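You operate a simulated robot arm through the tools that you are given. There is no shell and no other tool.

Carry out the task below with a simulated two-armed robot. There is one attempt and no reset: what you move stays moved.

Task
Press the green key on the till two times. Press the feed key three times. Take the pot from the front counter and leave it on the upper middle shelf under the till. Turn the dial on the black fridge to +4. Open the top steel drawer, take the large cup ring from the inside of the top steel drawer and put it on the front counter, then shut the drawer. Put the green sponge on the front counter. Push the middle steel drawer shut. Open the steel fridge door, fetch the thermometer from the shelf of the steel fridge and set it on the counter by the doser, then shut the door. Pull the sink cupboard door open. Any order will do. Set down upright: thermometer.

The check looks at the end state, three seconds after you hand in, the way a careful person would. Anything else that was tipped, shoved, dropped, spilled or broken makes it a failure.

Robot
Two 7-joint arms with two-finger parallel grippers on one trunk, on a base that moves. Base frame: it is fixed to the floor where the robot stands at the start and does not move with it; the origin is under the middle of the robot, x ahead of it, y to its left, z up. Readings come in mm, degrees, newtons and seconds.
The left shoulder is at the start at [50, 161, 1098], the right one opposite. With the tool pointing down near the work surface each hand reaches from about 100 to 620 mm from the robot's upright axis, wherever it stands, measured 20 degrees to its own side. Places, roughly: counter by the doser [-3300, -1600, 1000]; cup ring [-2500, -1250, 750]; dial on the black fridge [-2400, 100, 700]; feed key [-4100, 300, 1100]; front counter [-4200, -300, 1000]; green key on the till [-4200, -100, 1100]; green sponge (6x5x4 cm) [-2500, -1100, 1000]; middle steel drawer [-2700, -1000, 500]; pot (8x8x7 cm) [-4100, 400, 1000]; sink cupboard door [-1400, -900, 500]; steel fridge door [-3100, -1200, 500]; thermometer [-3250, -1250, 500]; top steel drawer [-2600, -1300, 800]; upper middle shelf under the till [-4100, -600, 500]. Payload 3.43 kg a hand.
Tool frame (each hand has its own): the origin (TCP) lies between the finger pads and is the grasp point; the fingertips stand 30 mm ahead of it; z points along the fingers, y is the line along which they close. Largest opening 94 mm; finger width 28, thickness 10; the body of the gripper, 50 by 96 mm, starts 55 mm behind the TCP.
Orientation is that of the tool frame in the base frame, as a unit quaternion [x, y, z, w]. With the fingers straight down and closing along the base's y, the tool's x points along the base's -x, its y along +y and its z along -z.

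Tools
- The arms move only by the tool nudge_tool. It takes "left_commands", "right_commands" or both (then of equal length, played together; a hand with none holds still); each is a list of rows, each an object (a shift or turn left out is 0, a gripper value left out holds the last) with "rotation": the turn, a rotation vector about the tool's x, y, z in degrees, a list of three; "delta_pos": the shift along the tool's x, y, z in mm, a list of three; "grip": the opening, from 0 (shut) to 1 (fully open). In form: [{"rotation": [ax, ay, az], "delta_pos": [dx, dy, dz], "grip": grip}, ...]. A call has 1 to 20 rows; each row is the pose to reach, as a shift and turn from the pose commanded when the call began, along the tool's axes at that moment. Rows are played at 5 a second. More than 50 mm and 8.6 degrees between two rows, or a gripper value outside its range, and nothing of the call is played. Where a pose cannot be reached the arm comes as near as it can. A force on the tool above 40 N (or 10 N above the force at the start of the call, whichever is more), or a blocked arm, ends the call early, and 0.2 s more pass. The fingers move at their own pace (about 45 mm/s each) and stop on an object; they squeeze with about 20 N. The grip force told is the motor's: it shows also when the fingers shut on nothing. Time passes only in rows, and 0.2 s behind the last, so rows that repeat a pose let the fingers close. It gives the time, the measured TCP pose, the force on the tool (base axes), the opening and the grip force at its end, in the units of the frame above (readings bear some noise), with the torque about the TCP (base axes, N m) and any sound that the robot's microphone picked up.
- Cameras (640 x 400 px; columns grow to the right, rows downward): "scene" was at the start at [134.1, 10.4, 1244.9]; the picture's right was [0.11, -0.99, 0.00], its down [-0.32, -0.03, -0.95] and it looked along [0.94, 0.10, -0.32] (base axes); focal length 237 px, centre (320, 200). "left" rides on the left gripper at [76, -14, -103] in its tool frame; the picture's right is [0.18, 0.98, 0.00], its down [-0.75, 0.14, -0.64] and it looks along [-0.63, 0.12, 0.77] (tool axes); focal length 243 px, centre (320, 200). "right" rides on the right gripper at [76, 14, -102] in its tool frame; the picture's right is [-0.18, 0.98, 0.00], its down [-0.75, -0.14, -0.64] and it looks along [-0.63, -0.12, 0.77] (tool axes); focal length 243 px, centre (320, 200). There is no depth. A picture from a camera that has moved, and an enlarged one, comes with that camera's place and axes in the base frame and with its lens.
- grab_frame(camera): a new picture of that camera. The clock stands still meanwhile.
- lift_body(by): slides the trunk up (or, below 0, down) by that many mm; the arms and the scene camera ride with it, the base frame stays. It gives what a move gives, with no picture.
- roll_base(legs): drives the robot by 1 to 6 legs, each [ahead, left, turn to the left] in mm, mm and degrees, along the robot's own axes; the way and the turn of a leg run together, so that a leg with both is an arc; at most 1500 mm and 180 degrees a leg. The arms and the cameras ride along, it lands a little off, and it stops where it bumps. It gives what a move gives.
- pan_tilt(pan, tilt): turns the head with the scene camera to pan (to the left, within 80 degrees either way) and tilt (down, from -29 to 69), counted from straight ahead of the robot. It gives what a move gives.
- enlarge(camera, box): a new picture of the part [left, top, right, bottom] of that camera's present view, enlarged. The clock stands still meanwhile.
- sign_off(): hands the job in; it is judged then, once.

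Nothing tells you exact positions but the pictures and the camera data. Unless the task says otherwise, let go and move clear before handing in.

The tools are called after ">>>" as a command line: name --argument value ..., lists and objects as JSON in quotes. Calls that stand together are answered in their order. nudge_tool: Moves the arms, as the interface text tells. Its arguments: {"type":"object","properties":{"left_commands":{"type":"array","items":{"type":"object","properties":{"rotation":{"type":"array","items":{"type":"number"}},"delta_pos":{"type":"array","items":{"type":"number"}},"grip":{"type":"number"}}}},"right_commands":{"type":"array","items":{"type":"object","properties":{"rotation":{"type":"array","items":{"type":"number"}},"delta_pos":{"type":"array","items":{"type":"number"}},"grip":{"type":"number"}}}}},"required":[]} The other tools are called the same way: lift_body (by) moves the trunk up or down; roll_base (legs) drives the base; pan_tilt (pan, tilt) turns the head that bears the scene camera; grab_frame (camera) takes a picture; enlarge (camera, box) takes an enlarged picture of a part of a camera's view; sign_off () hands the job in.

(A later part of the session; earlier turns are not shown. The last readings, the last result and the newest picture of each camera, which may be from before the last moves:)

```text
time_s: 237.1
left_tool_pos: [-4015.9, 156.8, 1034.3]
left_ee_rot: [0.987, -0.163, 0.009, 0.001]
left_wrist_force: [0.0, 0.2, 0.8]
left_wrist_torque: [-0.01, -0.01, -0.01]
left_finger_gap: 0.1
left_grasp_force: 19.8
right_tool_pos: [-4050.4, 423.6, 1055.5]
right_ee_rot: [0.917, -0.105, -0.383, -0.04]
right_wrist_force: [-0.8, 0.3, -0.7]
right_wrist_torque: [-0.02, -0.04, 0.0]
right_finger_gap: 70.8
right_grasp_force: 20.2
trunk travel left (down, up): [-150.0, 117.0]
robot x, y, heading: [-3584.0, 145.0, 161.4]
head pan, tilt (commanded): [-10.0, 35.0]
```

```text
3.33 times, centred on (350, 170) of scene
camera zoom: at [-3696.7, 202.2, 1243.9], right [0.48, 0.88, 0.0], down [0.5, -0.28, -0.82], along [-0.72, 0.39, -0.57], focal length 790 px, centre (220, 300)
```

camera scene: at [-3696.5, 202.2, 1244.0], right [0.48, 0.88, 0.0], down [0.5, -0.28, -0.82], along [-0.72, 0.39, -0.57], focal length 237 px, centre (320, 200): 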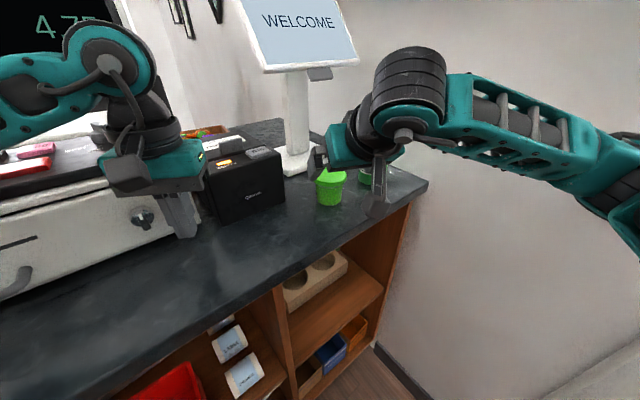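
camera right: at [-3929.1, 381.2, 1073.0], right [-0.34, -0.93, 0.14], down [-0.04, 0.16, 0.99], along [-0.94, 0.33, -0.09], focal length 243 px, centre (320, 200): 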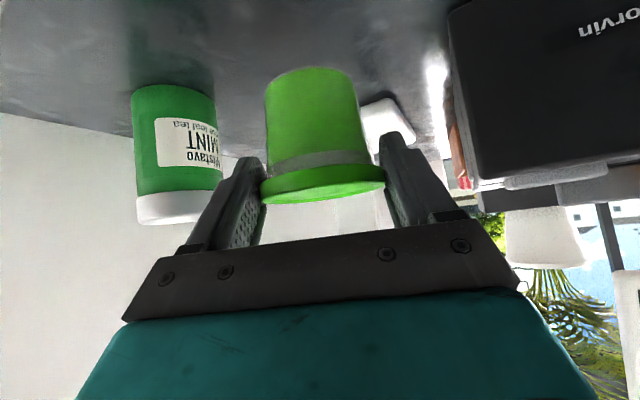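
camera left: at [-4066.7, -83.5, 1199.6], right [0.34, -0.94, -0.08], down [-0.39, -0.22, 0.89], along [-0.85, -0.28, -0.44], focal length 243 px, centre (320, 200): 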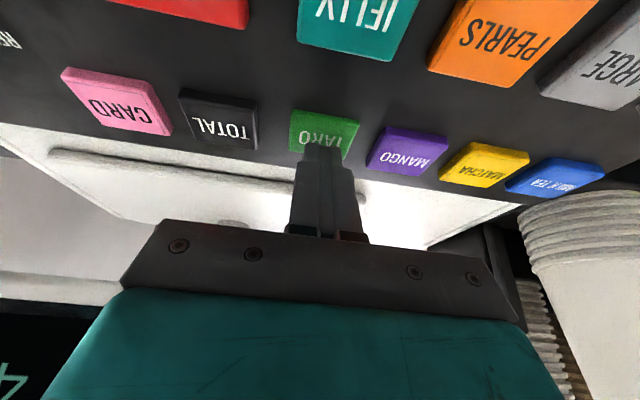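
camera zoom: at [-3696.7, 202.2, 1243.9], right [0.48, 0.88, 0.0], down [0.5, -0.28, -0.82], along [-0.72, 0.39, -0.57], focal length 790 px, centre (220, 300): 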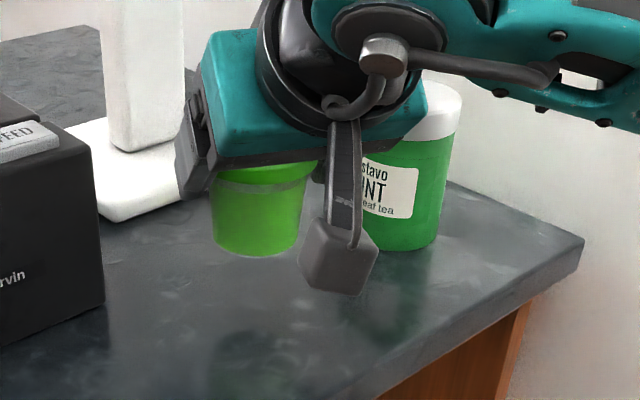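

The whole pot is up. I'll raise it a bit more, back the base out, and turn square to the shelves again.

>>> nudge_tool --right_commands '[{"delta_pos": [-14, 0, -14]}, {"delta_pos": [-28, 0, -28]}, {"delta_pos": [-28, 0, -28]}]'

>>> roll_base --legs '[[-300, 0, 0], [0, 150, 28.7]]'

>>> pan_tilt --pan 30 --tilt 40

>>> grab_frame --camera "scene"

>>> grab_frame --camera "right"

```text
time_s: 237.9
left_tool_pos: [-4016.0, 155.7, 1033.5]
left_ee_rot: [0.987, -0.162, 0.008, 0.001]
left_wrist_force: [0.1, -0.5, -0.2]
left_wrist_torque: [-0.02, 0.02, 0.02]
left_finger_gap: 0.1
left_grasp_force: 19.7
right_tool_pos: [-4049.0, 423.7, 1094.6]
right_ee_rot: [0.917, -0.105, -0.384, -0.041]
right_wrist_force: [-0.2, -0.9, -0.8]
right_wrist_torque: [0.0, -0.08, -0.05]
right_finger_gap: 71.0
right_grasp_force: 20.1
trunk travel left (down, up): [-150.0, 117.0]
robot x, y, heading: [-3584.2, 145.3, 161.5]
head pan, tilt (commanded): [-10.0, 35.0]
```

```text
time_s: 241.4
left_tool_pos: [-3700.4, -291.2, 1035.4]
left_ee_rot: [0.997, 0.083, 0.009, -0.002]
left_wrist_force: [0.4, 0.1, 0.0]
left_wrist_torque: [0.01, 0.0, 0.0]
left_finger_gap: 0.0
left_grasp_force: 19.7
right_tool_pos: [-3856.1, -70.8, 1095.5]
right_ee_rot: [0.915, 0.122, -0.382, 0.054]
right_wrist_force: [-1.2, -0.5, -2.6]
right_wrist_torque: [0.0, -0.01, -0.01]
right_finger_gap: 71.2
right_grasp_force: 20.3
trunk travel left (down, up): [-150.0, 117.0]
robot x, y, heading: [-3313.2, -93.0, -170.6]
head pan, tilt (commanded): [-10.0, 35.0]
```

```text
time_s: 242.5
left_tool_pos: [-3699.6, -289.9, 1033.8]
left_ee_rot: [0.997, 0.083, 0.009, -0.001]
left_wrist_force: [0.0, -0.9, 0.2]
left_wrist_torque: [-0.02, 0.0, 0.01]
left_finger_gap: 0.1
left_grasp_force: 20.4
right_tool_pos: [-3854.3, -70.2, 1094.3]
right_ee_rot: [0.915, 0.122, -0.381, 0.054]
right_wrist_force: [0.2, -0.3, -1.7]
right_wrist_torque: [0.0, 0.0, 0.02]
right_finger_gap: 71.0
right_grasp_force: 19.8
trunk travel left (down, up): [-150.0, 117.0]
robot x, y, heading: [-3312.4, -97.0, -170.7]
head pan, tilt (commanded): [30.0, 40.0]
```

```text
taken
camera scene: at [-3417.5, -154.6, 1236.4], right [-0.64, 0.77, 0.0], down [0.5, 0.41, -0.77], along [-0.59, -0.49, -0.64], focal length 237 px, centre (320, 200)
```

scene: 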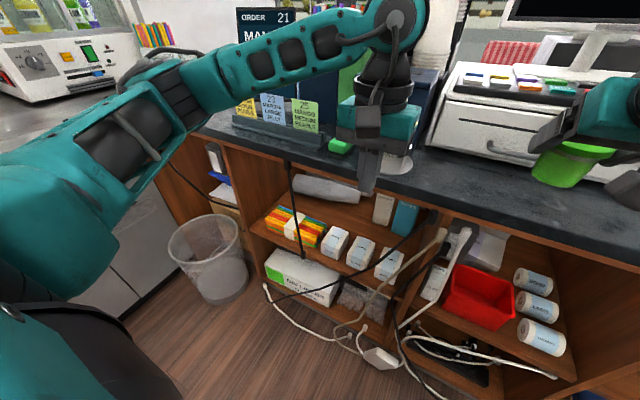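

```text
taken
camera right: at [-3728.3, -50.3, 1112.3], right [0.14, -0.98, 0.14], down [-0.11, 0.12, 0.99], along [-0.98, -0.15, -0.09], focal length 243 px, centre (320, 200)
```

right: 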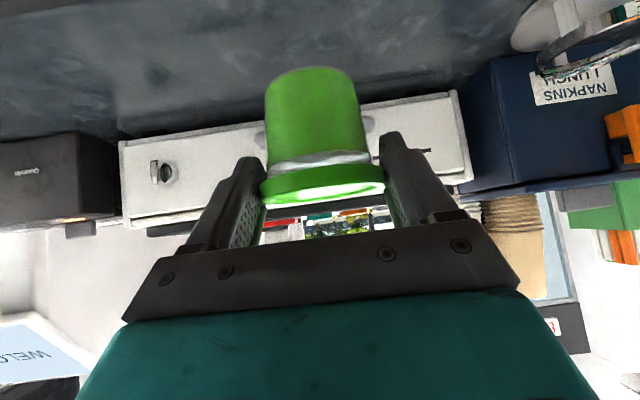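

Carrying the pot upright. I'll inspect the middle bay's upper shelf under the till for a free spot.

>>> enlarge --camera "scene" --box '[230, 130, 470, 300]'

>>> pan_tilt --pan 20 --tilt 35

>>> lift_body --by -140

>>> grab_frame --camera "scene"

```text
2.35 times, centred on (350, 215) of scene
camera zoom: at [-3417.5, -154.6, 1236.4], right [-0.64, 0.77, 0.0], down [0.5, 0.41, -0.77], along [-0.59, -0.49, -0.64], focal length 558 px, centre (249, 165)
```

zoom: 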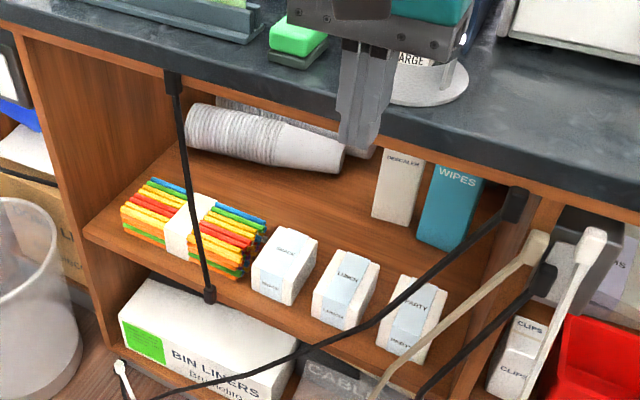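

```text
time_s: 243.2
left_tool_pos: [-3699.7, -290.5, 1034.8]
left_ee_rot: [0.997, 0.083, 0.008, -0.001]
left_wrist_force: [0.9, 0.7, 0.2]
left_wrist_torque: [-0.03, -0.01, 0.03]
left_finger_gap: 0.0
left_grasp_force: 19.7
right_tool_pos: [-3855.4, -71.0, 1092.9]
right_ee_rot: [0.915, 0.122, -0.382, 0.053]
right_wrist_force: [0.7, 0.4, -1.8]
right_wrist_torque: [-0.01, -0.01, 0.01]
right_finger_gap: 70.7
right_grasp_force: 19.8
trunk travel left (down, up): [-150.0, 117.0]
robot x, y, heading: [-3313.4, -96.4, -170.5]
head pan, tilt (commanded): [20.0, 35.0]
```

```text
time_s: 244.4
left_tool_pos: [-3699.0, -291.1, 931.1]
left_ee_rot: [0.997, 0.083, 0.008, -0.001]
left_wrist_force: [0.4, -0.1, -0.3]
left_wrist_torque: [-0.03, -0.01, -0.01]
left_finger_gap: 0.2
left_grasp_force: 20.4
right_tool_pos: [-3858.2, -69.8, 1008.6]
right_ee_rot: [0.906, 0.12, -0.402, 0.06]
right_wrist_force: [-1.1, -0.6, 11.4]
right_wrist_torque: [0.22, 0.29, 0.04]
right_finger_gap: 71.0
right_grasp_force: 19.7
trunk travel left (down, up): [-47.0, 220.0]
robot x, y, heading: [-3312.8, -92.5, -170.5]
head pan, tilt (commanded): [20.0, 35.0]
stopped: the force on the tool passed its limit at 51 N (the readings are from after the stop); the commanded pose is now the measured one
```

```text
taken
camera scene: at [-3427.9, -143.9, 1140.5], right [-0.49, 0.87, 0.0], down [0.5, 0.28, -0.82], along [-0.71, -0.4, -0.57], focal length 237 px, centre (320, 200)
```

scene: 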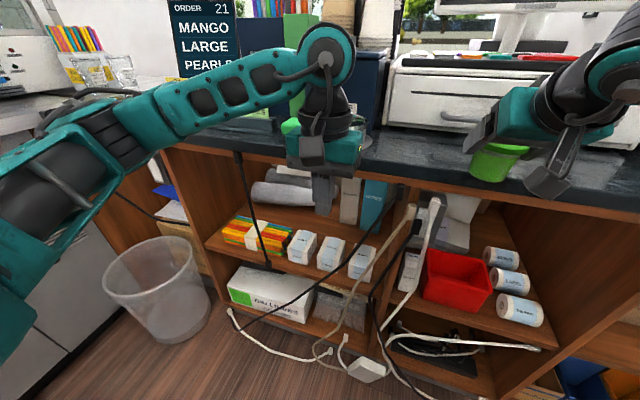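

My oversight: the pot was partly above the counter edge when the trunk went down, and it touched the counter. I'll raise the right hand, back off, and check how the pot sits in the grip.

>>> nudge_tool --right_commands '[{"delta_pos": [-14, 0, -14]}, {"delta_pos": [-28, 0, -28]}, {"delta_pos": [-42, 0, -42]}, {"delta_pos": [-42, 0, -42]}]'

>>> roll_base --legs '[[-180, 0, 0]]'

>>> pan_tilt --pan -15 --tilt 30

>>> grab_frame --camera "scene"

>>> grab_frame --camera "right"

```text
time_s: 245.4
left_tool_pos: [-3698.9, -289.0, 931.7]
left_ee_rot: [0.997, 0.082, 0.01, -0.001]
left_wrist_force: [0.2, 0.7, -0.7]
left_wrist_torque: [0.0, -0.05, 0.0]
left_finger_gap: 0.0
left_grasp_force: 19.7
right_tool_pos: [-3853.7, -69.3, 1064.3]
right_ee_rot: [0.907, 0.121, -0.399, 0.058]
right_wrist_force: [-0.1, 0.1, -1.6]
right_wrist_torque: [0.05, -0.03, 0.02]
right_finger_gap: 71.3
right_grasp_force: 19.7
trunk travel left (down, up): [-47.0, 220.0]
robot x, y, heading: [-3315.9, -91.7, -170.7]
head pan, tilt (commanded): [20.0, 35.0]
```

```text
time_s: 246.9
left_tool_pos: [-3527.4, -262.5, 931.2]
left_ee_rot: [0.996, 0.084, 0.009, -0.001]
left_wrist_force: [-0.6, 0.8, -0.3]
left_wrist_torque: [0.0, 0.02, -0.01]
left_finger_gap: 0.1
left_grasp_force: 19.8
right_tool_pos: [-3681.6, -42.6, 1065.0]
right_ee_rot: [0.908, 0.121, -0.398, 0.059]
right_wrist_force: [0.1, 0.3, -0.8]
right_wrist_torque: [0.01, 0.0, 0.01]
right_finger_gap: 71.1
right_grasp_force: 19.6
trunk travel left (down, up): [-47.0, 220.0]
robot x, y, heading: [-3141.9, -63.9, -170.4]
head pan, tilt (commanded): [20.0, 35.0]
```

```text
time_s: 247.9
left_tool_pos: [-3527.8, -261.8, 931.9]
left_ee_rot: [0.996, 0.084, 0.008, -0.001]
left_wrist_force: [-0.7, -0.2, 0.3]
left_wrist_torque: [0.01, 0.01, 0.0]
left_finger_gap: 0.1
left_grasp_force: 20.6
right_tool_pos: [-3682.0, -42.3, 1065.0]
right_ee_rot: [0.907, 0.121, -0.399, 0.059]
right_wrist_force: [-0.2, -0.9, -1.6]
right_wrist_torque: [0.01, -0.02, -0.02]
right_finger_gap: 71.1
right_grasp_force: 20.1
trunk travel left (down, up): [-47.0, 220.0]
robot x, y, heading: [-3139.6, -64.1, -170.5]
head pan, tilt (commanded): [-15.0, 30.0]
```

```text
taken
camera scene: at [-3269.4, -63.2, 1148.7], right [0.09, 1.0, 0.0], down [0.5, -0.05, -0.87], along [-0.86, 0.08, -0.5], focal length 237 px, centre (320, 200)
```

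scene: 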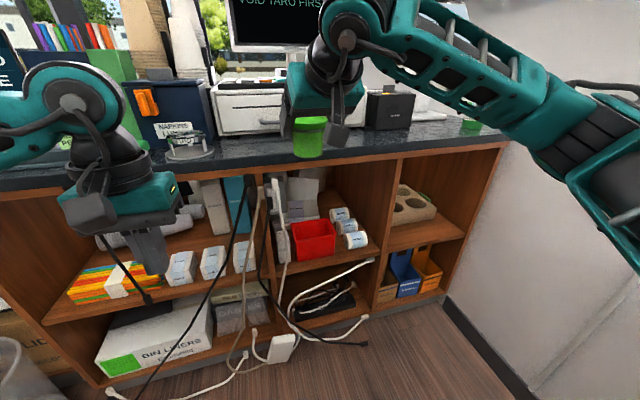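

```text
taken
camera right: at [-3554.7, -21.4, 1077.9], right [0.14, -0.98, 0.15], down [-0.08, 0.14, 0.99], along [-0.99, -0.15, -0.05], focal length 243 px, centre (320, 200)
```

right: 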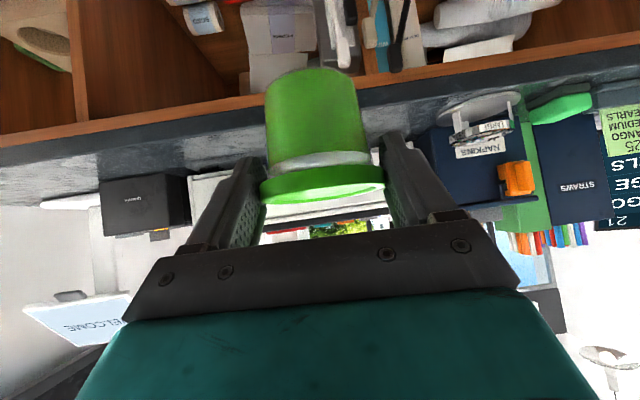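

The pot still sits the same in the grip. Now I'll study the middle bay's upper shelf from this lower viewpoint.

>>> enlarge --camera "scene" --box '[30, 160, 290, 330]'

>>> enlarge --camera "scene" --box '[270, 90, 370, 180]'

>>> grab_frame --camera "left"

```text
2.35 times, centred on (160, 245) of scene
camera zoom: at [-3269.4, -63.2, 1148.7], right [0.09, 1.0, 0.0], down [0.5, -0.05, -0.87], along [-0.86, 0.08, -0.5], focal length 558 px, centre (696, 94)
```

zoom: 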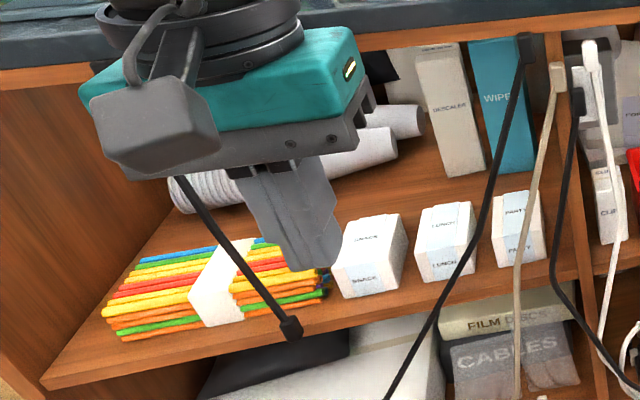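

```text
4.44 times, centred on (320, 135) of scene
camera zoom: at [-3269.4, -63.2, 1148.7], right [0.09, 1.0, 0.0], down [0.5, -0.05, -0.87], along [-0.86, 0.08, -0.5], focal length 1054 px, centre (320, 489)
```

zoom: 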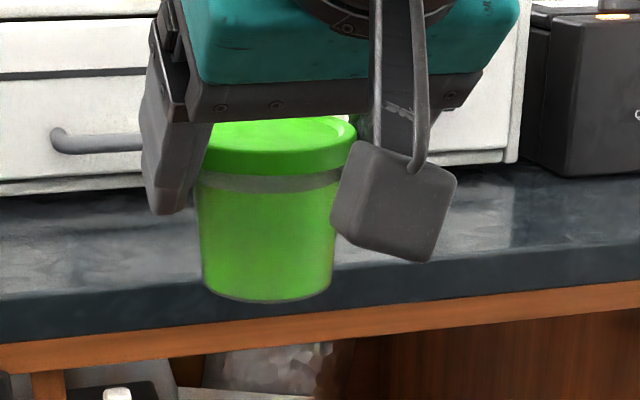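

```text
taken
camera left: at [-3456.0, -235.3, 1035.4], right [0.35, -0.94, 0.0], down [-0.73, -0.27, 0.63], along [-0.59, -0.22, -0.78], focal length 243 px, centre (320, 200)
```

left: 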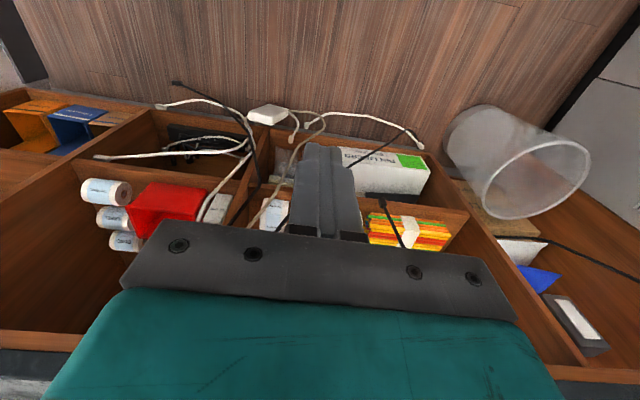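

The target is the wide middle bay (its centre matches the given place). Boxes and towels line its front edge, so the pot must go in over the towels and land behind them. Its camera stalk would foul the towels with the hand this way up, so I'll test in free space whether the left hand can be rolled 180° (camera on top) at a 45° pitch.

>>> nudge_tool --left_commands '[{"delta_pos": [0, 0, 0], "rotation": [0, -8, 0]}, {"rotation": [0, -16, 0]}, {"rotation": [0, -24, 0]}, {"rotation": [0, -32, 0]}, {"rotation": [0, -40, 0]}, {"rotation": [0, -45, 0]}, {"rotation": [0, -45, 0]}]'

>>> nudge_tool --left_commands '[{"rotation": [0, 0, 8.5]}, {"rotation": [0, 0, 17]}, {"rotation": [0, 0, 25.5]}, {"rotation": [0, 0, 34]}, {"rotation": [0, 0, 42.5]}, {"rotation": [0, 0, 51]}, {"rotation": [0, 0, 59.5]}, {"rotation": [0, 0, 68]}, {"rotation": [0, 0, 76.5]}, {"rotation": [0, 0, 85]}, {"rotation": [0, 0, 93.5]}, {"rotation": [0, 0, 102]}, {"rotation": [0, 0, 110.5]}, {"rotation": [0, 0, 119]}, {"rotation": [0, 0, 127.5]}, {"rotation": [0, 0, 136]}, {"rotation": [0, 0, 144.5]}, {"rotation": [0, 0, 153]}, {"rotation": [0, 0, 161.5]}, {"rotation": [0, 0, 170]}]'

>>> grab_frame --camera "scene"

```text
time_s: 249.5
left_tool_pos: [-3527.1, -262.4, 930.1]
left_ee_rot: [0.924, 0.077, -0.374, 0.03]
left_wrist_force: [0.0, 1.1, -0.8]
left_wrist_torque: [-0.01, 0.01, 0.0]
left_finger_gap: 0.0
left_grasp_force: 20.3
right_tool_pos: [-3682.3, -42.7, 1064.9]
right_ee_rot: [0.907, 0.121, -0.399, 0.059]
right_wrist_force: [-0.5, 0.2, -1.0]
right_wrist_torque: [0.05, -0.02, 0.01]
right_finger_gap: 71.0
right_grasp_force: 20.0
trunk travel left (down, up): [-47.0, 220.0]
robot x, y, heading: [-3139.1, -63.8, -170.6]
head pan, tilt (commanded): [-15.0, 30.0]
```

```text
time_s: 253.7
left_tool_pos: [-3489.9, -208.3, 882.7]
left_ee_rot: [-0.158, 0.914, 0.001, -0.375]
left_wrist_force: [0.4, -0.3, 0.2]
left_wrist_torque: [-0.02, -0.01, -0.02]
left_finger_gap: 0.0
left_grasp_force: 19.8
left hand out of reach, approached as far as the arm can: row 14, 15, 16, 17, 18, 19, 20
right_tool_pos: [-3681.9, -42.1, 1064.5]
right_ee_rot: [0.907, 0.12, -0.399, 0.059]
right_wrist_force: [-0.8, -0.8, -1.2]
right_wrist_torque: [-0.03, -0.06, -0.01]
right_finger_gap: 71.2
right_grasp_force: 19.7
trunk travel left (down, up): [-47.0, 220.0]
robot x, y, heading: [-3138.3, -65.4, -170.5]
head pan, tilt (commanded): [-15.0, 30.0]
```

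```text
taken
camera scene: at [-3269.4, -62.9, 1148.7], right [0.1, 1.0, 0.0], down [0.5, -0.05, -0.87], along [-0.86, 0.08, -0.5], focal length 237 px, centre (320, 200)
```

scene: 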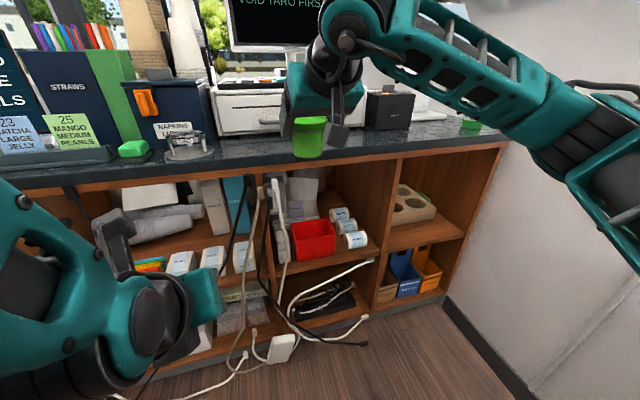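

Rolling works orientation-wise but that position was a bit out of reach. I'll test the rolled hand near the actual working posture (far forward, low), with the trunk down, still in free space before the shelves.

>>> lift_body --by -45

>>> nudge_tool --left_commands '[{"delta_pos": [10, -8, 42], "rotation": [0, 0, 1]}, {"delta_pos": [19, -16, 84], "rotation": [0, 0, 2]}, {"delta_pos": [29, -24, 126], "rotation": [0, 0, 4]}, {"delta_pos": [38, -32, 168], "rotation": [0, 0, 6]}, {"delta_pos": [48, -40, 210], "rotation": [0, 0, 7]}, {"delta_pos": [57, -48, 252], "rotation": [0, 0, 7]}, {"delta_pos": [67, -56, 294], "rotation": [0, 0, 7]}, {"delta_pos": [76, -64, 337], "rotation": [0, 0, 7]}, {"delta_pos": [76, -64, 337], "rotation": [0, 0, 7]}]'

>>> pan_tilt --pan 20 --tilt 40

>>> grab_frame --camera "scene"

>>> grab_frame --camera "left"

```text
time_s: 254.6
left_tool_pos: [-3489.3, -208.2, 838.5]
left_ee_rot: [-0.157, 0.914, 0.003, -0.375]
left_wrist_force: [0.2, 0.1, -0.6]
left_wrist_torque: [0.02, -0.04, -0.02]
left_finger_gap: 0.0
left_grasp_force: 20.1
right_tool_pos: [-3680.4, -41.6, 1019.4]
right_ee_rot: [0.907, 0.121, -0.398, 0.059]
right_wrist_force: [-0.5, -0.1, -1.7]
right_wrist_torque: [0.05, 0.01, 0.03]
right_finger_gap: 71.0
right_grasp_force: 20.4
trunk travel left (down, up): [-2.0, 265.0]
robot x, y, heading: [-3146.2, -65.0, -170.7]
head pan, tilt (commanded): [-15.0, 30.0]
```

```text
time_s: 256.6
left_tool_pos: [-3477.8, -208.6, 807.1]
left_ee_rot: [-0.099, 0.922, -0.01, -0.375]
left_wrist_force: [0.7, 1.1, 0.4]
left_wrist_torque: [-0.01, 0.02, 0.01]
left_finger_gap: 0.0
left_grasp_force: 20.0
left hand out of reach, approached as far as the arm can: row 1, 2, 3, 4, 5, 6, 7, 8, 9
right_tool_pos: [-3682.4, -40.8, 1019.3]
right_ee_rot: [0.907, 0.121, -0.399, 0.059]
right_wrist_force: [0.2, 0.5, -0.8]
right_wrist_torque: [-0.02, -0.01, 0.01]
right_finger_gap: 70.8
right_grasp_force: 20.6
trunk travel left (down, up): [-2.0, 265.0]
robot x, y, heading: [-3138.1, -63.2, -170.6]
head pan, tilt (commanded): [-15.0, 30.0]
```

```text
time_s: 257.6
left_tool_pos: [-3478.6, -209.1, 806.3]
left_ee_rot: [-0.103, 0.922, -0.009, -0.373]
left_wrist_force: [0.2, 0.2, -0.1]
left_wrist_torque: [-0.03, 0.02, 0.02]
left_finger_gap: 0.1
left_grasp_force: 20.2
right_tool_pos: [-3682.7, -41.1, 1019.6]
right_ee_rot: [0.908, 0.121, -0.398, 0.059]
right_wrist_force: [0.2, 0.1, -1.2]
right_wrist_torque: [0.03, -0.03, 0.0]
right_finger_gap: 70.7
right_grasp_force: 20.0
trunk travel left (down, up): [-2.0, 265.0]
robot x, y, heading: [-3140.5, -67.6, -170.8]
head pan, tilt (commanded): [20.0, 40.0]
```

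```text
taken
camera scene: at [-3268.6, -72.9, 1099.7], right [-0.01, 1.0, 0.0], down [0.54, 0.01, -0.84], along [-0.84, -0.01, -0.54], focal length 237 px, centre (320, 200)
```

scene: 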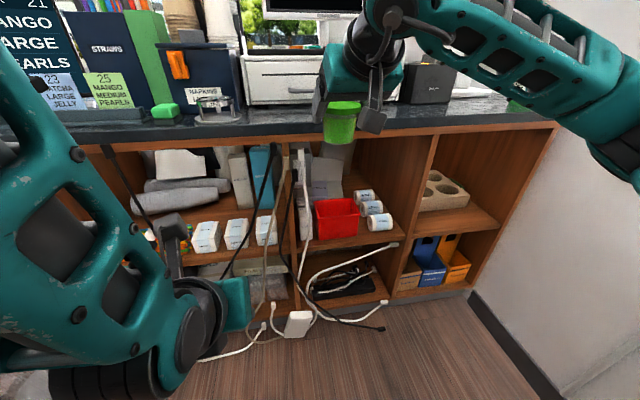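

```text
taken
camera left: at [-3458.3, -226.7, 931.8], right [-0.32, 0.93, 0.19], down [0.94, 0.34, -0.05], along [-0.11, 0.16, -0.98], focal length 243 px, centre (320, 200)
```

left: 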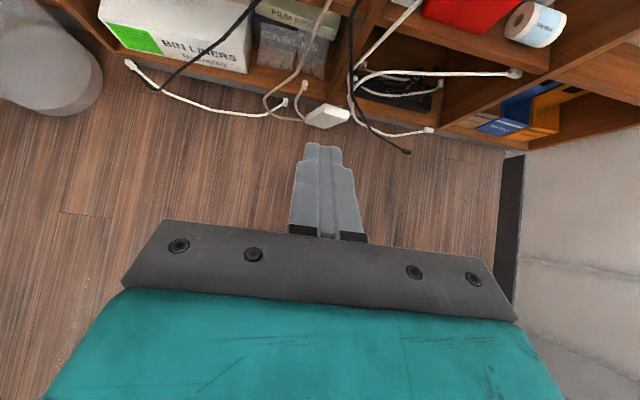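

That rolled posture folds the arm and won't extend, so I'll unroll the left hand again and instead test the ordinary 45° pose stretched far forward and low, to see how the forearm and elbow lie.

>>> nudge_tool --left_commands '[{"delta_pos": [0, 0, -10], "rotation": [0, 0, -8.5]}, {"delta_pos": [0, 0, -20], "rotation": [0, 0, -17]}, {"delta_pos": [0, 0, -30], "rotation": [0, 0, -25.5]}, {"delta_pos": [0, 0, -40], "rotation": [0, 0, -34]}, {"delta_pos": [0, 0, -40], "rotation": [0, 0, -42.5]}, {"delta_pos": [0, 0, -40], "rotation": [0, 0, -51]}, {"delta_pos": [0, 0, -40], "rotation": [0, 0, -59.5]}, {"delta_pos": [0, 0, -40], "rotation": [0, 0, -68]}, {"delta_pos": [0, 0, -40], "rotation": [0, 0, -76.5]}, {"delta_pos": [0, 0, -40], "rotation": [0, 0, -85]}, {"delta_pos": [0, 0, -40], "rotation": [0, 0, -93.5]}, {"delta_pos": [0, 0, -40], "rotation": [0, 0, -102]}, {"delta_pos": [0, 0, -40], "rotation": [0, 0, -110.5]}, {"delta_pos": [0, 0, -40], "rotation": [0, 0, -119]}, {"delta_pos": [0, 0, -40], "rotation": [0, 0, -127.5]}, {"delta_pos": [0, 0, -40], "rotation": [0, 0, -136]}, {"delta_pos": [0, 0, -40], "rotation": [0, 0, -144.5]}, {"delta_pos": [0, 0, -40], "rotation": [0, 0, -153]}, {"delta_pos": [0, 0, -40], "rotation": [0, 0, -161.5]}, {"delta_pos": [0, 0, -40], "rotation": [0, 0, -170]}]'

>>> grab_frame --camera "scene"

```text
time_s: 261.8
left_tool_pos: [-3460.3, -179.1, 834.7]
left_ee_rot: [0.927, 0.023, -0.371, 0.053]
left_wrist_force: [0.1, -0.1, -0.7]
left_wrist_torque: [-0.02, 0.0, 0.01]
left_finger_gap: 0.1
left_grasp_force: 20.4
left hand out of reach, approached as far as the arm can: row 4
right_tool_pos: [-3681.4, -42.9, 1018.6]
right_ee_rot: [0.907, 0.121, -0.398, 0.059]
right_wrist_force: [0.6, -0.5, -1.7]
right_wrist_torque: [-0.02, 0.0, 0.01]
right_finger_gap: 70.9
right_grasp_force: 20.1
trunk travel left (down, up): [-2.0, 265.0]
robot x, y, heading: [-3144.4, -68.1, -170.8]
head pan, tilt (commanded): [20.0, 40.0]
```

```text
taken
camera scene: at [-3253.3, -113.7, 1088.4], right [-0.49, 0.87, 0.0], down [0.56, 0.32, -0.77], along [-0.67, -0.38, -0.64], focal length 237 px, centre (320, 200)
```

scene: 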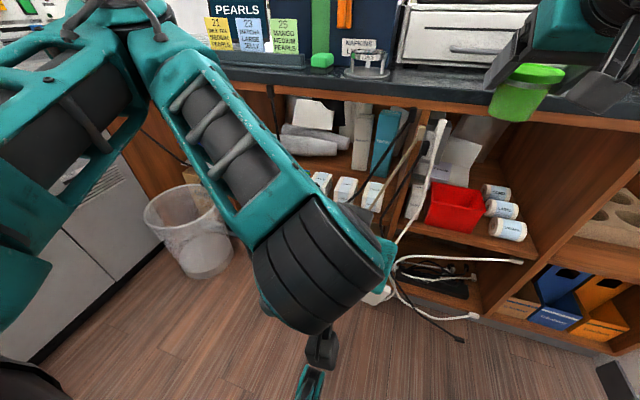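

Unrolled. Now stretch the left arm forward and low (45° pitch) in the open space, to see its shape.

>>> nudge_tool --left_commands '[{"delta_pos": [-10.7, 12.3, 41.5], "rotation": [0, 0, -2]}, {"delta_pos": [-21.5, 24.6, 83], "rotation": [0, 0, -4]}, {"delta_pos": [-32.2, 36.8, 124.5], "rotation": [0, 0, -6]}, {"delta_pos": [-43, 49.1, 166], "rotation": [0, 0, -6.7]}, {"delta_pos": [-53.7, 61.4, 207.5], "rotation": [0, 0, -6.7]}, {"delta_pos": [-64.5, 73.7, 249], "rotation": [0, 0, -6.7]}, {"delta_pos": [-75.2, 86, 290.5], "rotation": [0, 0, -6.7]}, {"delta_pos": [-86, 98.2, 332], "rotation": [0, 0, -6.7]}, {"delta_pos": [-96.7, 110.5, 373.6], "rotation": [0, 0, -6.7]}, {"delta_pos": [-96.7, 110.5, 373.6], "rotation": [0, 0, -6.7]}]'

>>> grab_frame --camera "scene"

>>> grab_frame --camera "left"

```text
time_s: 264.0
left_tool_pos: [-3776.9, -331.0, 640.4]
left_ee_rot: [0.924, 0.075, -0.374, 0.031]
left_wrist_force: [0.3, -0.3, 0.3]
left_wrist_torque: [-0.01, 0.02, 0.01]
left_finger_gap: 0.0
left_grasp_force: 20.5
right_tool_pos: [-3683.4, -42.0, 1018.9]
right_ee_rot: [0.907, 0.121, -0.399, 0.06]
right_wrist_force: [0.2, -0.2, -1.2]
right_wrist_torque: [0.01, -0.03, -0.04]
right_finger_gap: 70.8
right_grasp_force: 20.5
trunk travel left (down, up): [-2.0, 265.0]
robot x, y, heading: [-3137.3, -65.1, -170.3]
head pan, tilt (commanded): [20.0, 40.0]
```

```text
taken
camera scene: at [-3253.3, -113.7, 1088.4], right [-0.49, 0.87, 0.0], down [0.56, 0.32, -0.77], along [-0.67, -0.38, -0.64], focal length 237 px, centre (320, 200)
```

scene: 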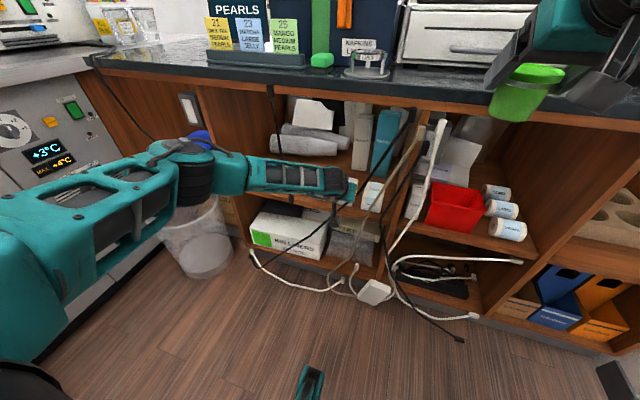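

```text
taken
camera left: at [-3655.1, -296.0, 660.7], right [0.29, -0.95, -0.13], down [-0.07, -0.15, 0.99], along [-0.95, -0.28, -0.11], focal length 243 px, centre (320, 200)
```

left: 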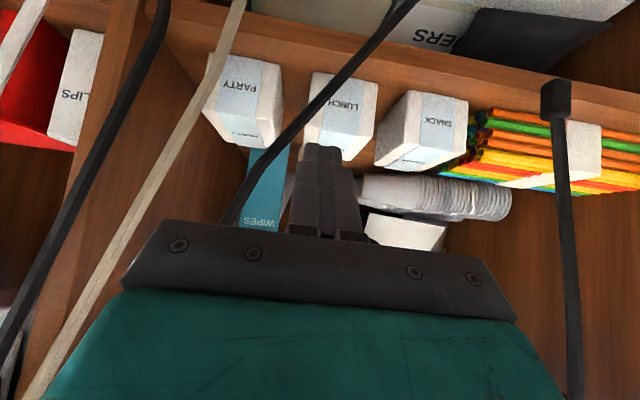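

The 45° pose is reachable and the elbow stays low (z≈825) though out to the left. A straighter arm would go in better, so I'll back the base 120 mm and extend the left hand by the same amount to see the shape at longer reach.

>>> roll_base --legs '[[-130, 0, 0]]'

>>> nudge_tool --left_commands '[{"delta_pos": [-28, 0, 28]}, {"delta_pos": [-56, 0, 56]}, {"delta_pos": [-85, 0, 85]}, {"delta_pos": [-85, 0, 85]}]'

>>> grab_frame --camera "scene"

```text
time_s: 265.3
left_tool_pos: [-3649.4, -309.5, 641.8]
left_ee_rot: [0.924, 0.075, -0.374, 0.031]
left_wrist_force: [0.1, 0.2, 0.9]
left_wrist_torque: [0.02, -0.03, -0.01]
left_finger_gap: 0.2
left_grasp_force: 19.8
right_tool_pos: [-3555.1, -20.1, 1019.6]
right_ee_rot: [0.907, 0.122, -0.399, 0.06]
right_wrist_force: [-0.2, 0.1, -1.4]
right_wrist_torque: [-0.03, -0.01, 0.02]
right_finger_gap: 70.9
right_grasp_force: 20.2
trunk travel left (down, up): [-2.0, 265.0]
robot x, y, heading: [-3014.3, -42.0, -170.4]
head pan, tilt (commanded): [20.0, 40.0]
```

```text
time_s: 266.3
left_tool_pos: [-3718.7, -322.3, 637.2]
left_ee_rot: [0.924, 0.076, -0.374, 0.032]
left_wrist_force: [0.2, 0.0, 0.3]
left_wrist_torque: [-0.02, 0.01, 0.01]
left_finger_gap: 0.0
left_grasp_force: 20.0
left hand out of reach, approached as far as the arm can: row 2, 3, 4
right_tool_pos: [-3554.7, -21.3, 1018.8]
right_ee_rot: [0.907, 0.122, -0.398, 0.06]
right_wrist_force: [-0.6, 0.0, -0.8]
right_wrist_torque: [0.03, -0.03, 0.01]
right_finger_gap: 71.0
right_grasp_force: 19.5
trunk travel left (down, up): [-2.0, 265.0]
robot x, y, heading: [-3010.9, -42.9, -170.6]
head pan, tilt (commanded): [20.0, 40.0]
```

```text
taken
camera scene: at [-3125.7, -92.4, 1088.4], right [-0.49, 0.87, 0.0], down [0.56, 0.32, -0.77], along [-0.67, -0.38, -0.64], focal length 237 px, centre (320, 200)
```

scene: 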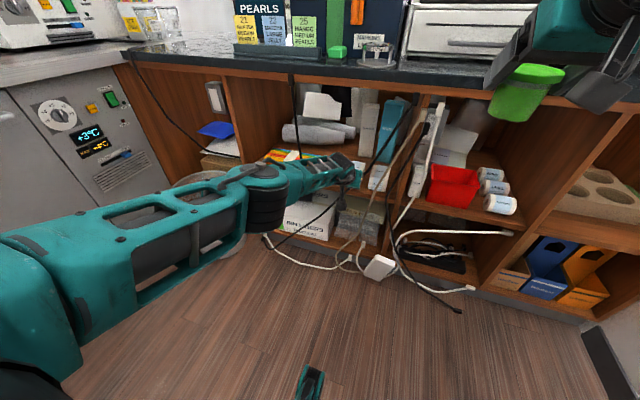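

At full stretch (≈744 mm) the arm is nearly straight and low – good for sliding in under the counter. So: set the pot down on the counter in front of the till, regrasp it with the left hand (45°, deeper in the palm), and insert with a nearly straight left arm. First retract and raise the left hand.

>>> nudge_tool --left_commands '[{"delta_pos": [30, 0, -30]}, {"delta_pos": [60, 0, -60]}, {"delta_pos": [90, 0, -90]}, {"delta_pos": [120, 0, -120]}, {"delta_pos": [150, 0, -150]}, {"delta_pos": [180, 0, -180]}, {"delta_pos": [200, 0, -210], "grip": 0.5}, {"delta_pos": [175, 0, -240], "grip": 1}, {"delta_pos": [145, 0, -270]}, {"delta_pos": [115, 0, -300]}, {"delta_pos": [85, 0, -330]}, {"delta_pos": [55, 0, -360]}, {"delta_pos": [25, 0, -390]}, {"delta_pos": [-5, 0, -420]}, {"delta_pos": [-35, 0, -450]}, {"delta_pos": [-65, 0, -480]}, {"delta_pos": [-65, 0, -480]}]'

>>> lift_body --by 110

>>> grab_frame --camera "scene"

```text
time_s: 269.9
left_tool_pos: [-3433.6, -275.7, 1032.1]
left_ee_rot: [0.924, 0.075, -0.374, 0.031]
left_wrist_force: [0.2, -0.3, -0.4]
left_wrist_torque: [0.02, 0.01, 0.02]
left_finger_gap: 94.2
left_grasp_force: 0.1
right_tool_pos: [-3553.5, -21.2, 1019.5]
right_ee_rot: [0.907, 0.122, -0.398, 0.06]
right_wrist_force: [0.3, 0.0, -0.5]
right_wrist_torque: [0.01, -0.04, 0.01]
right_finger_gap: 71.1
right_grasp_force: 19.8
trunk travel left (down, up): [-2.0, 265.0]
robot x, y, heading: [-3014.1, -45.2, -170.6]
head pan, tilt (commanded): [20.0, 40.0]
```

```text
time_s: 271.3
left_tool_pos: [-3433.5, -276.6, 1140.7]
left_ee_rot: [0.924, 0.076, -0.374, 0.032]
left_wrist_force: [-0.8, 0.1, -0.1]
left_wrist_torque: [0.01, 0.02, -0.02]
left_finger_gap: 93.9
left_grasp_force: 0.1
right_tool_pos: [-3555.3, -19.7, 1128.7]
right_ee_rot: [0.907, 0.123, -0.397, 0.06]
right_wrist_force: [-0.4, 0.1, -2.0]
right_wrist_torque: [-0.02, -0.03, -0.03]
right_finger_gap: 71.0
right_grasp_force: 20.0
trunk travel left (down, up): [-112.0, 155.0]
robot x, y, heading: [-3013.8, -42.7, -170.0]
head pan, tilt (commanded): [20.0, 40.0]
```

```text
taken
camera scene: at [-3125.9, -92.3, 1198.3], right [-0.49, 0.87, 0.0], down [0.56, 0.32, -0.77], along [-0.67, -0.38, -0.64], focal length 237 px, centre (320, 200)
```

scene: 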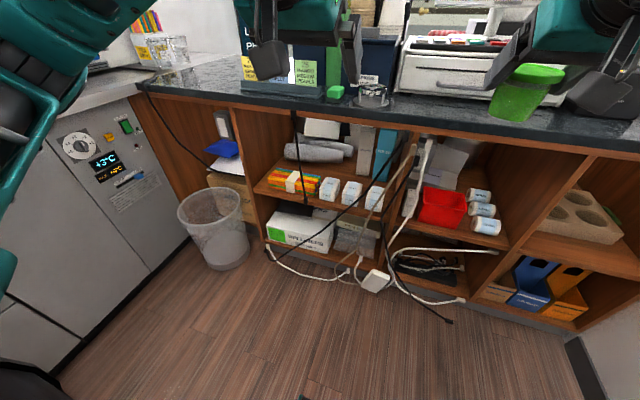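

Clear view. I'll drive ahead so the pot is above the counter in front of the till and set it down there.

>>> enlarge --camera "scene" --box '[230, 90, 410, 260]'

>>> roll_base --legs '[[390, 0, 0]]'

>>> nudge_tool --right_commands '[{"delta_pos": [14, 0, 14], "rotation": [0, 1, 0]}, {"delta_pos": [35, 0, 35], "rotation": [0, 2.3, 0]}, {"delta_pos": [56, 0, 56], "rotation": [0, 2.3, 0]}, {"delta_pos": [70, 0, 70], "rotation": [0, 2.3, 0]}, {"delta_pos": [70, 0, 70], "rotation": [0, 2.3, 0]}]'

>>> pan_tilt --pan -15 --tilt 35

>>> grab_frame --camera "scene"

```text
2.35 times, centred on (320, 175) of scene
camera zoom: at [-3125.9, -92.3, 1198.3], right [-0.49, 0.87, 0.0], down [0.56, 0.32, -0.77], along [-0.67, -0.38, -0.64], focal length 558 px, centre (320, 259)
```

zoom: 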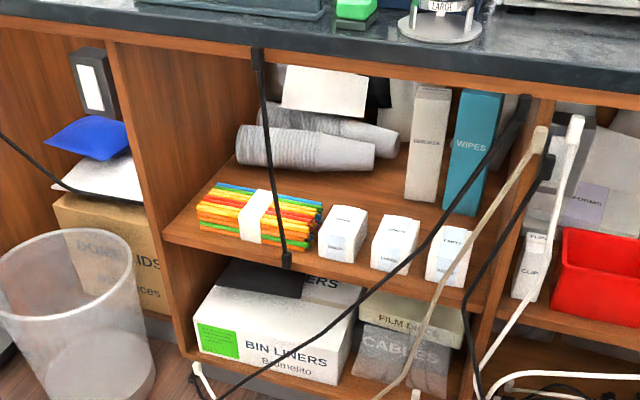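

```text
time_s: 273.7
left_tool_pos: [-3812.0, -337.6, 1140.2]
left_ee_rot: [0.924, 0.076, -0.373, 0.032]
left_wrist_force: [1.1, 1.5, -0.2]
left_wrist_torque: [-0.02, -0.02, -0.01]
left_finger_gap: 94.0
left_grasp_force: 0.1
right_tool_pos: [-3932.0, -82.3, 1129.2]
right_ee_rot: [0.908, 0.12, -0.397, 0.059]
right_wrist_force: [-0.5, 0.0, -1.7]
right_wrist_torque: [-0.02, -0.04, -0.01]
right_finger_gap: 70.8
right_grasp_force: 20.3
trunk travel left (down, up): [-112.0, 155.0]
robot x, y, heading: [-3388.0, -106.6, -170.7]
head pan, tilt (commanded): [20.0, 40.0]
```

```text
time_s: 274.9
left_tool_pos: [-3811.7, -338.0, 1140.0]
left_ee_rot: [0.924, 0.076, -0.374, 0.032]
left_wrist_force: [-0.4, -0.4, 0.3]
left_wrist_torque: [0.0, 0.0, 0.03]
left_finger_gap: 93.9
left_grasp_force: 0.1
right_tool_pos: [-3936.8, -85.1, 1030.2]
right_ee_rot: [0.915, 0.122, -0.38, 0.056]
right_wrist_force: [-0.3, 1.5, -0.3]
right_wrist_torque: [-0.02, -0.02, -0.02]
right_finger_gap: 70.7
right_grasp_force: 20.3
trunk travel left (down, up): [-112.0, 155.0]
robot x, y, heading: [-3389.3, -106.1, -170.4]
head pan, tilt (commanded): [20.0, 40.0]
```

```text
time_s: 275.9
left_tool_pos: [-3811.3, -337.7, 1140.8]
left_ee_rot: [0.924, 0.074, -0.374, 0.031]
left_wrist_force: [0.0, 0.1, 0.5]
left_wrist_torque: [-0.01, -0.01, -0.01]
left_finger_gap: 93.9
left_grasp_force: 0.1
right_tool_pos: [-3936.0, -84.6, 1030.7]
right_ee_rot: [0.915, 0.122, -0.381, 0.056]
right_wrist_force: [-0.3, 0.2, -1.2]
right_wrist_torque: [0.01, -0.04, 0.01]
right_finger_gap: 70.8
right_grasp_force: 19.9
trunk travel left (down, up): [-112.0, 155.0]
robot x, y, heading: [-3390.5, -106.1, -170.5]
head pan, tilt (commanded): [-15.0, 35.0]
```

```text
taken
camera scene: at [-3516.2, -105.1, 1205.9], right [0.1, 1.0, 0.0], down [0.57, -0.05, -0.82], along [-0.82, 0.08, -0.57], focal length 237 px, centre (320, 200)
```

scene: 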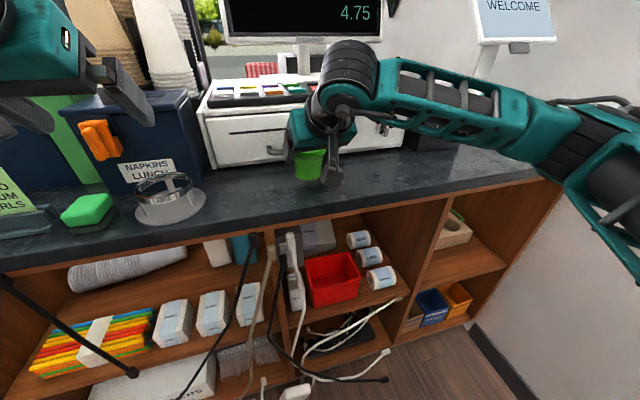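

Now lower the pot the last bit onto the counter with the right hand, watching the force.

>>> nudge_tool --right_commands '[{"delta_pos": [6, 0, 6]}, {"delta_pos": [11, 0, 11]}, {"delta_pos": [11, 0, 11]}]'

>>> nudge_tool --right_commands '[{"delta_pos": [2, 0, 2]}, {"delta_pos": [2, 0, 2]}]'

>>> nudge_tool --right_commands '[{"delta_pos": [2, 0, 2]}, {"delta_pos": [2, 0, 2]}]'

>>> grab_frame --camera "right"

```text
time_s: 276.7
left_tool_pos: [-3812.8, -336.6, 1140.8]
left_ee_rot: [0.924, 0.075, -0.374, 0.032]
left_wrist_force: [0.4, 0.4, -0.8]
left_wrist_torque: [0.0, -0.05, 0.03]
left_finger_gap: 94.1
left_grasp_force: 0.1
right_tool_pos: [-3935.1, -84.3, 1016.5]
right_ee_rot: [0.915, 0.122, -0.381, 0.057]
right_wrist_force: [-0.2, 0.3, -1.5]
right_wrist_torque: [0.02, 0.01, 0.04]
right_finger_gap: 70.8
right_grasp_force: 20.3
trunk travel left (down, up): [-112.0, 155.0]
robot x, y, heading: [-3392.7, -104.6, -170.7]
head pan, tilt (commanded): [-15.0, 35.0]
```

```text
time_s: 277.3
left_tool_pos: [-3810.8, -338.9, 1140.9]
left_ee_rot: [0.924, 0.075, -0.374, 0.032]
left_wrist_force: [-0.8, 0.4, 0.7]
left_wrist_torque: [-0.02, -0.02, 0.02]
left_finger_gap: 94.3
left_grasp_force: 0.1
right_tool_pos: [-3934.8, -84.1, 1011.9]
right_ee_rot: [0.915, 0.122, -0.38, 0.056]
right_wrist_force: [-0.3, 0.2, -1.4]
right_wrist_torque: [0.02, 0.01, 0.03]
right_finger_gap: 70.8
right_grasp_force: 19.8
trunk travel left (down, up): [-112.0, 155.0]
robot x, y, heading: [-3388.0, -110.6, -170.4]
head pan, tilt (commanded): [-15.0, 35.0]
```

```text
time_s: 277.9
left_tool_pos: [-3811.4, -338.6, 1141.0]
left_ee_rot: [0.924, 0.074, -0.374, 0.031]
left_wrist_force: [-0.6, 0.0, -0.9]
left_wrist_torque: [0.01, -0.01, -0.03]
left_finger_gap: 94.1
left_grasp_force: 0.1
right_tool_pos: [-3933.8, -83.2, 1009.1]
right_ee_rot: [0.915, 0.122, -0.38, 0.056]
right_wrist_force: [-0.5, 0.0, 0.4]
right_wrist_torque: [0.02, 0.05, 0.02]
right_finger_gap: 71.1
right_grasp_force: 20.1
trunk travel left (down, up): [-112.0, 155.0]
robot x, y, heading: [-3389.8, -110.5, -170.5]
head pan, tilt (commanded): [-15.0, 35.0]
```

```text
taken
camera right: at [-3808.2, -63.7, 1027.7], right [0.14, -0.98, 0.14], down [-0.11, 0.13, 0.99], along [-0.98, -0.15, -0.09], focal length 243 px, centre (320, 200)
```

right: 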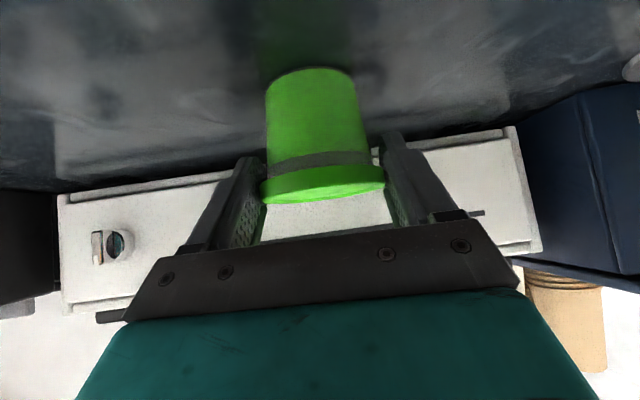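

The pot's weight is on the counter now. Release and back out along the hand's axis.

>>> nudge_tool --right_commands '[{"grip": 0.85}, {"grip": 1}, {"grip": 1}, {"grip": 1}, {"delta_pos": [0, 0, -25]}, {"delta_pos": [0, 0, -60]}, {"delta_pos": [0, 0, -100]}, {"delta_pos": [-20, 0, -140]}]'

>>> grab_frame --camera "right"

>>> grab_frame --camera "scene"

```text
time_s: 279.7
left_tool_pos: [-3810.4, -338.7, 1142.2]
left_ee_rot: [0.924, 0.075, -0.374, 0.032]
left_wrist_force: [-0.4, -0.3, 0.8]
left_wrist_torque: [0.0, 0.02, 0.01]
left_finger_gap: 94.4
left_grasp_force: 0.2
right_tool_pos: [-3850.2, -59.8, 1125.9]
right_ee_rot: [0.915, 0.123, -0.379, 0.056]
right_wrist_force: [-0.2, 0.6, -0.1]
right_wrist_torque: [0.03, 0.01, -0.01]
right_finger_gap: 94.2
right_grasp_force: 0.1
trunk travel left (down, up): [-112.0, 155.0]
robot x, y, heading: [-3390.7, -110.5, -170.7]
head pan, tilt (commanded): [-15.0, 35.0]
```

```text
taken
camera right: at [-3723.3, -40.3, 1144.7], right [0.14, -0.98, 0.14], down [-0.11, 0.12, 0.99], along [-0.98, -0.15, -0.09], focal length 243 px, centre (320, 200)
```

right: 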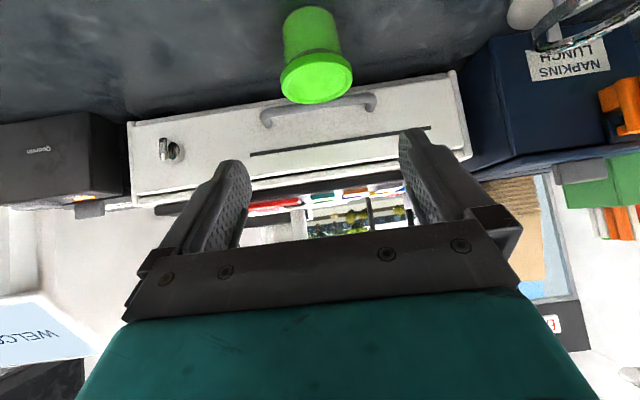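

```text
taken
camera scene: at [-3515.9, -105.1, 1206.0], right [0.1, 1.0, 0.0], down [0.57, -0.06, -0.82], along [-0.82, 0.08, -0.57], focal length 237 px, centre (320, 200)
```

scene: 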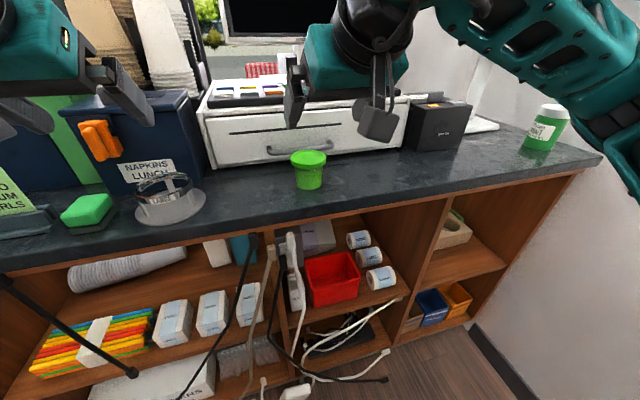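

The pot stands upright in front of the till. I'll park the right hand (pointing down, near the body), then shift right so the left hand can take the pot.

>>> nudge_tool --right_commands '[{"delta_pos": [8, 0, -22], "rotation": [0, 7.5, 0]}, {"delta_pos": [17, 0, -44], "rotation": [0, 15, 0]}, {"delta_pos": [26, 0, -66], "rotation": [0, 22.5, 0]}, {"delta_pos": [35, 0, -88], "rotation": [0, 30, 0]}, {"delta_pos": [46, 0, -110], "rotation": [0, 37.5, 0]}, {"delta_pos": [60, 0, -135], "rotation": [0, 45, 0]}, {"delta_pos": [60, 0, -135], "rotation": [0, 45, 0]}]'

>>> roll_base --legs '[[0, -250, 0.5]]'

>>> grab_frame --camera "left"

>>> grab_frame --camera "scene"

```text
time_s: 281.3
left_tool_pos: [-3810.7, -338.2, 1141.2]
left_ee_rot: [0.924, 0.075, -0.374, 0.032]
left_wrist_force: [0.4, 0.2, -0.7]
left_wrist_torque: [-0.01, 0.01, 0.01]
left_finger_gap: 93.9
left_grasp_force: 0.1
right_tool_pos: [-3719.4, -24.5, 1174.5]
right_ee_rot: [0.991, 0.134, 0.0, 0.006]
right_wrist_force: [0.1, 0.9, 0.4]
right_wrist_torque: [0.0, 0.0, -0.01]
right_finger_gap: 93.9
right_grasp_force: 0.1
trunk travel left (down, up): [-112.0, 155.0]
robot x, y, heading: [-3390.2, -108.4, -170.5]
head pan, tilt (commanded): [-15.0, 35.0]
```

```text
time_s: 284.1
left_tool_pos: [-3850.7, -102.3, 1141.7]
left_ee_rot: [0.923, 0.08, -0.375, 0.033]
left_wrist_force: [-0.1, 0.9, 0.2]
left_wrist_torque: [0.0, 0.02, 0.01]
left_finger_gap: 94.1
left_grasp_force: 0.0
right_tool_pos: [-3763.1, 212.5, 1174.1]
right_ee_rot: [0.99, 0.139, -0.001, 0.005]
right_wrist_force: [0.6, -0.4, 0.2]
right_wrist_torque: [0.0, -0.01, 0.01]
right_finger_gap: 94.3
right_grasp_force: 0.0
trunk travel left (down, up): [-112.0, 155.0]
robot x, y, heading: [-3430.9, 134.3, -169.6]
head pan, tilt (commanded): [-15.0, 35.0]
```

```text
taken
camera left: at [-3728.3, -65.5, 1161.6], right [0.3, -0.95, -0.13], down [-0.07, -0.15, 0.99], along [-0.95, -0.29, -0.11], focal length 243 px, centre (320, 200)
```

left: 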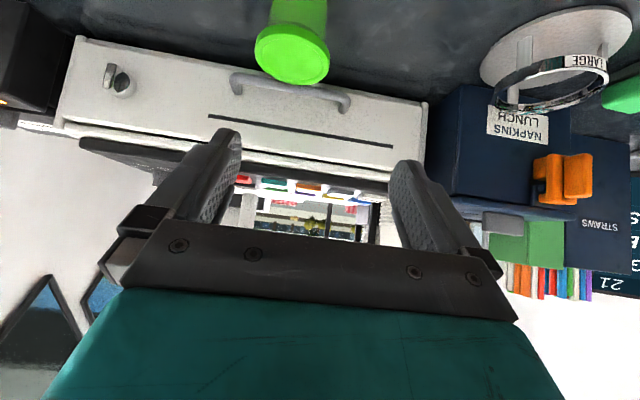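

```text
taken
camera scene: at [-3557.8, 134.9, 1206.0], right [0.09, 1.0, 0.0], down [0.57, -0.05, -0.82], along [-0.82, 0.07, -0.57], focal length 237 px, centre (320, 200)
```

scene: 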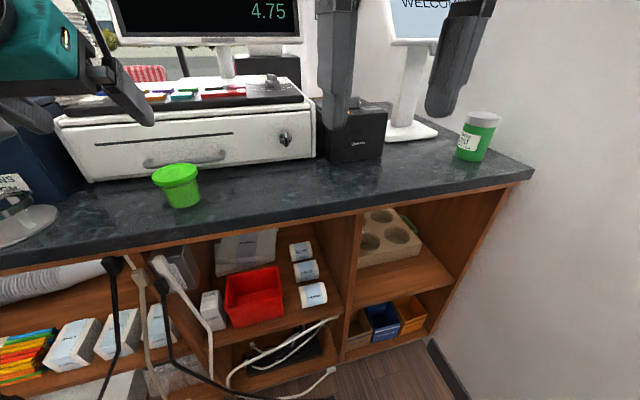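

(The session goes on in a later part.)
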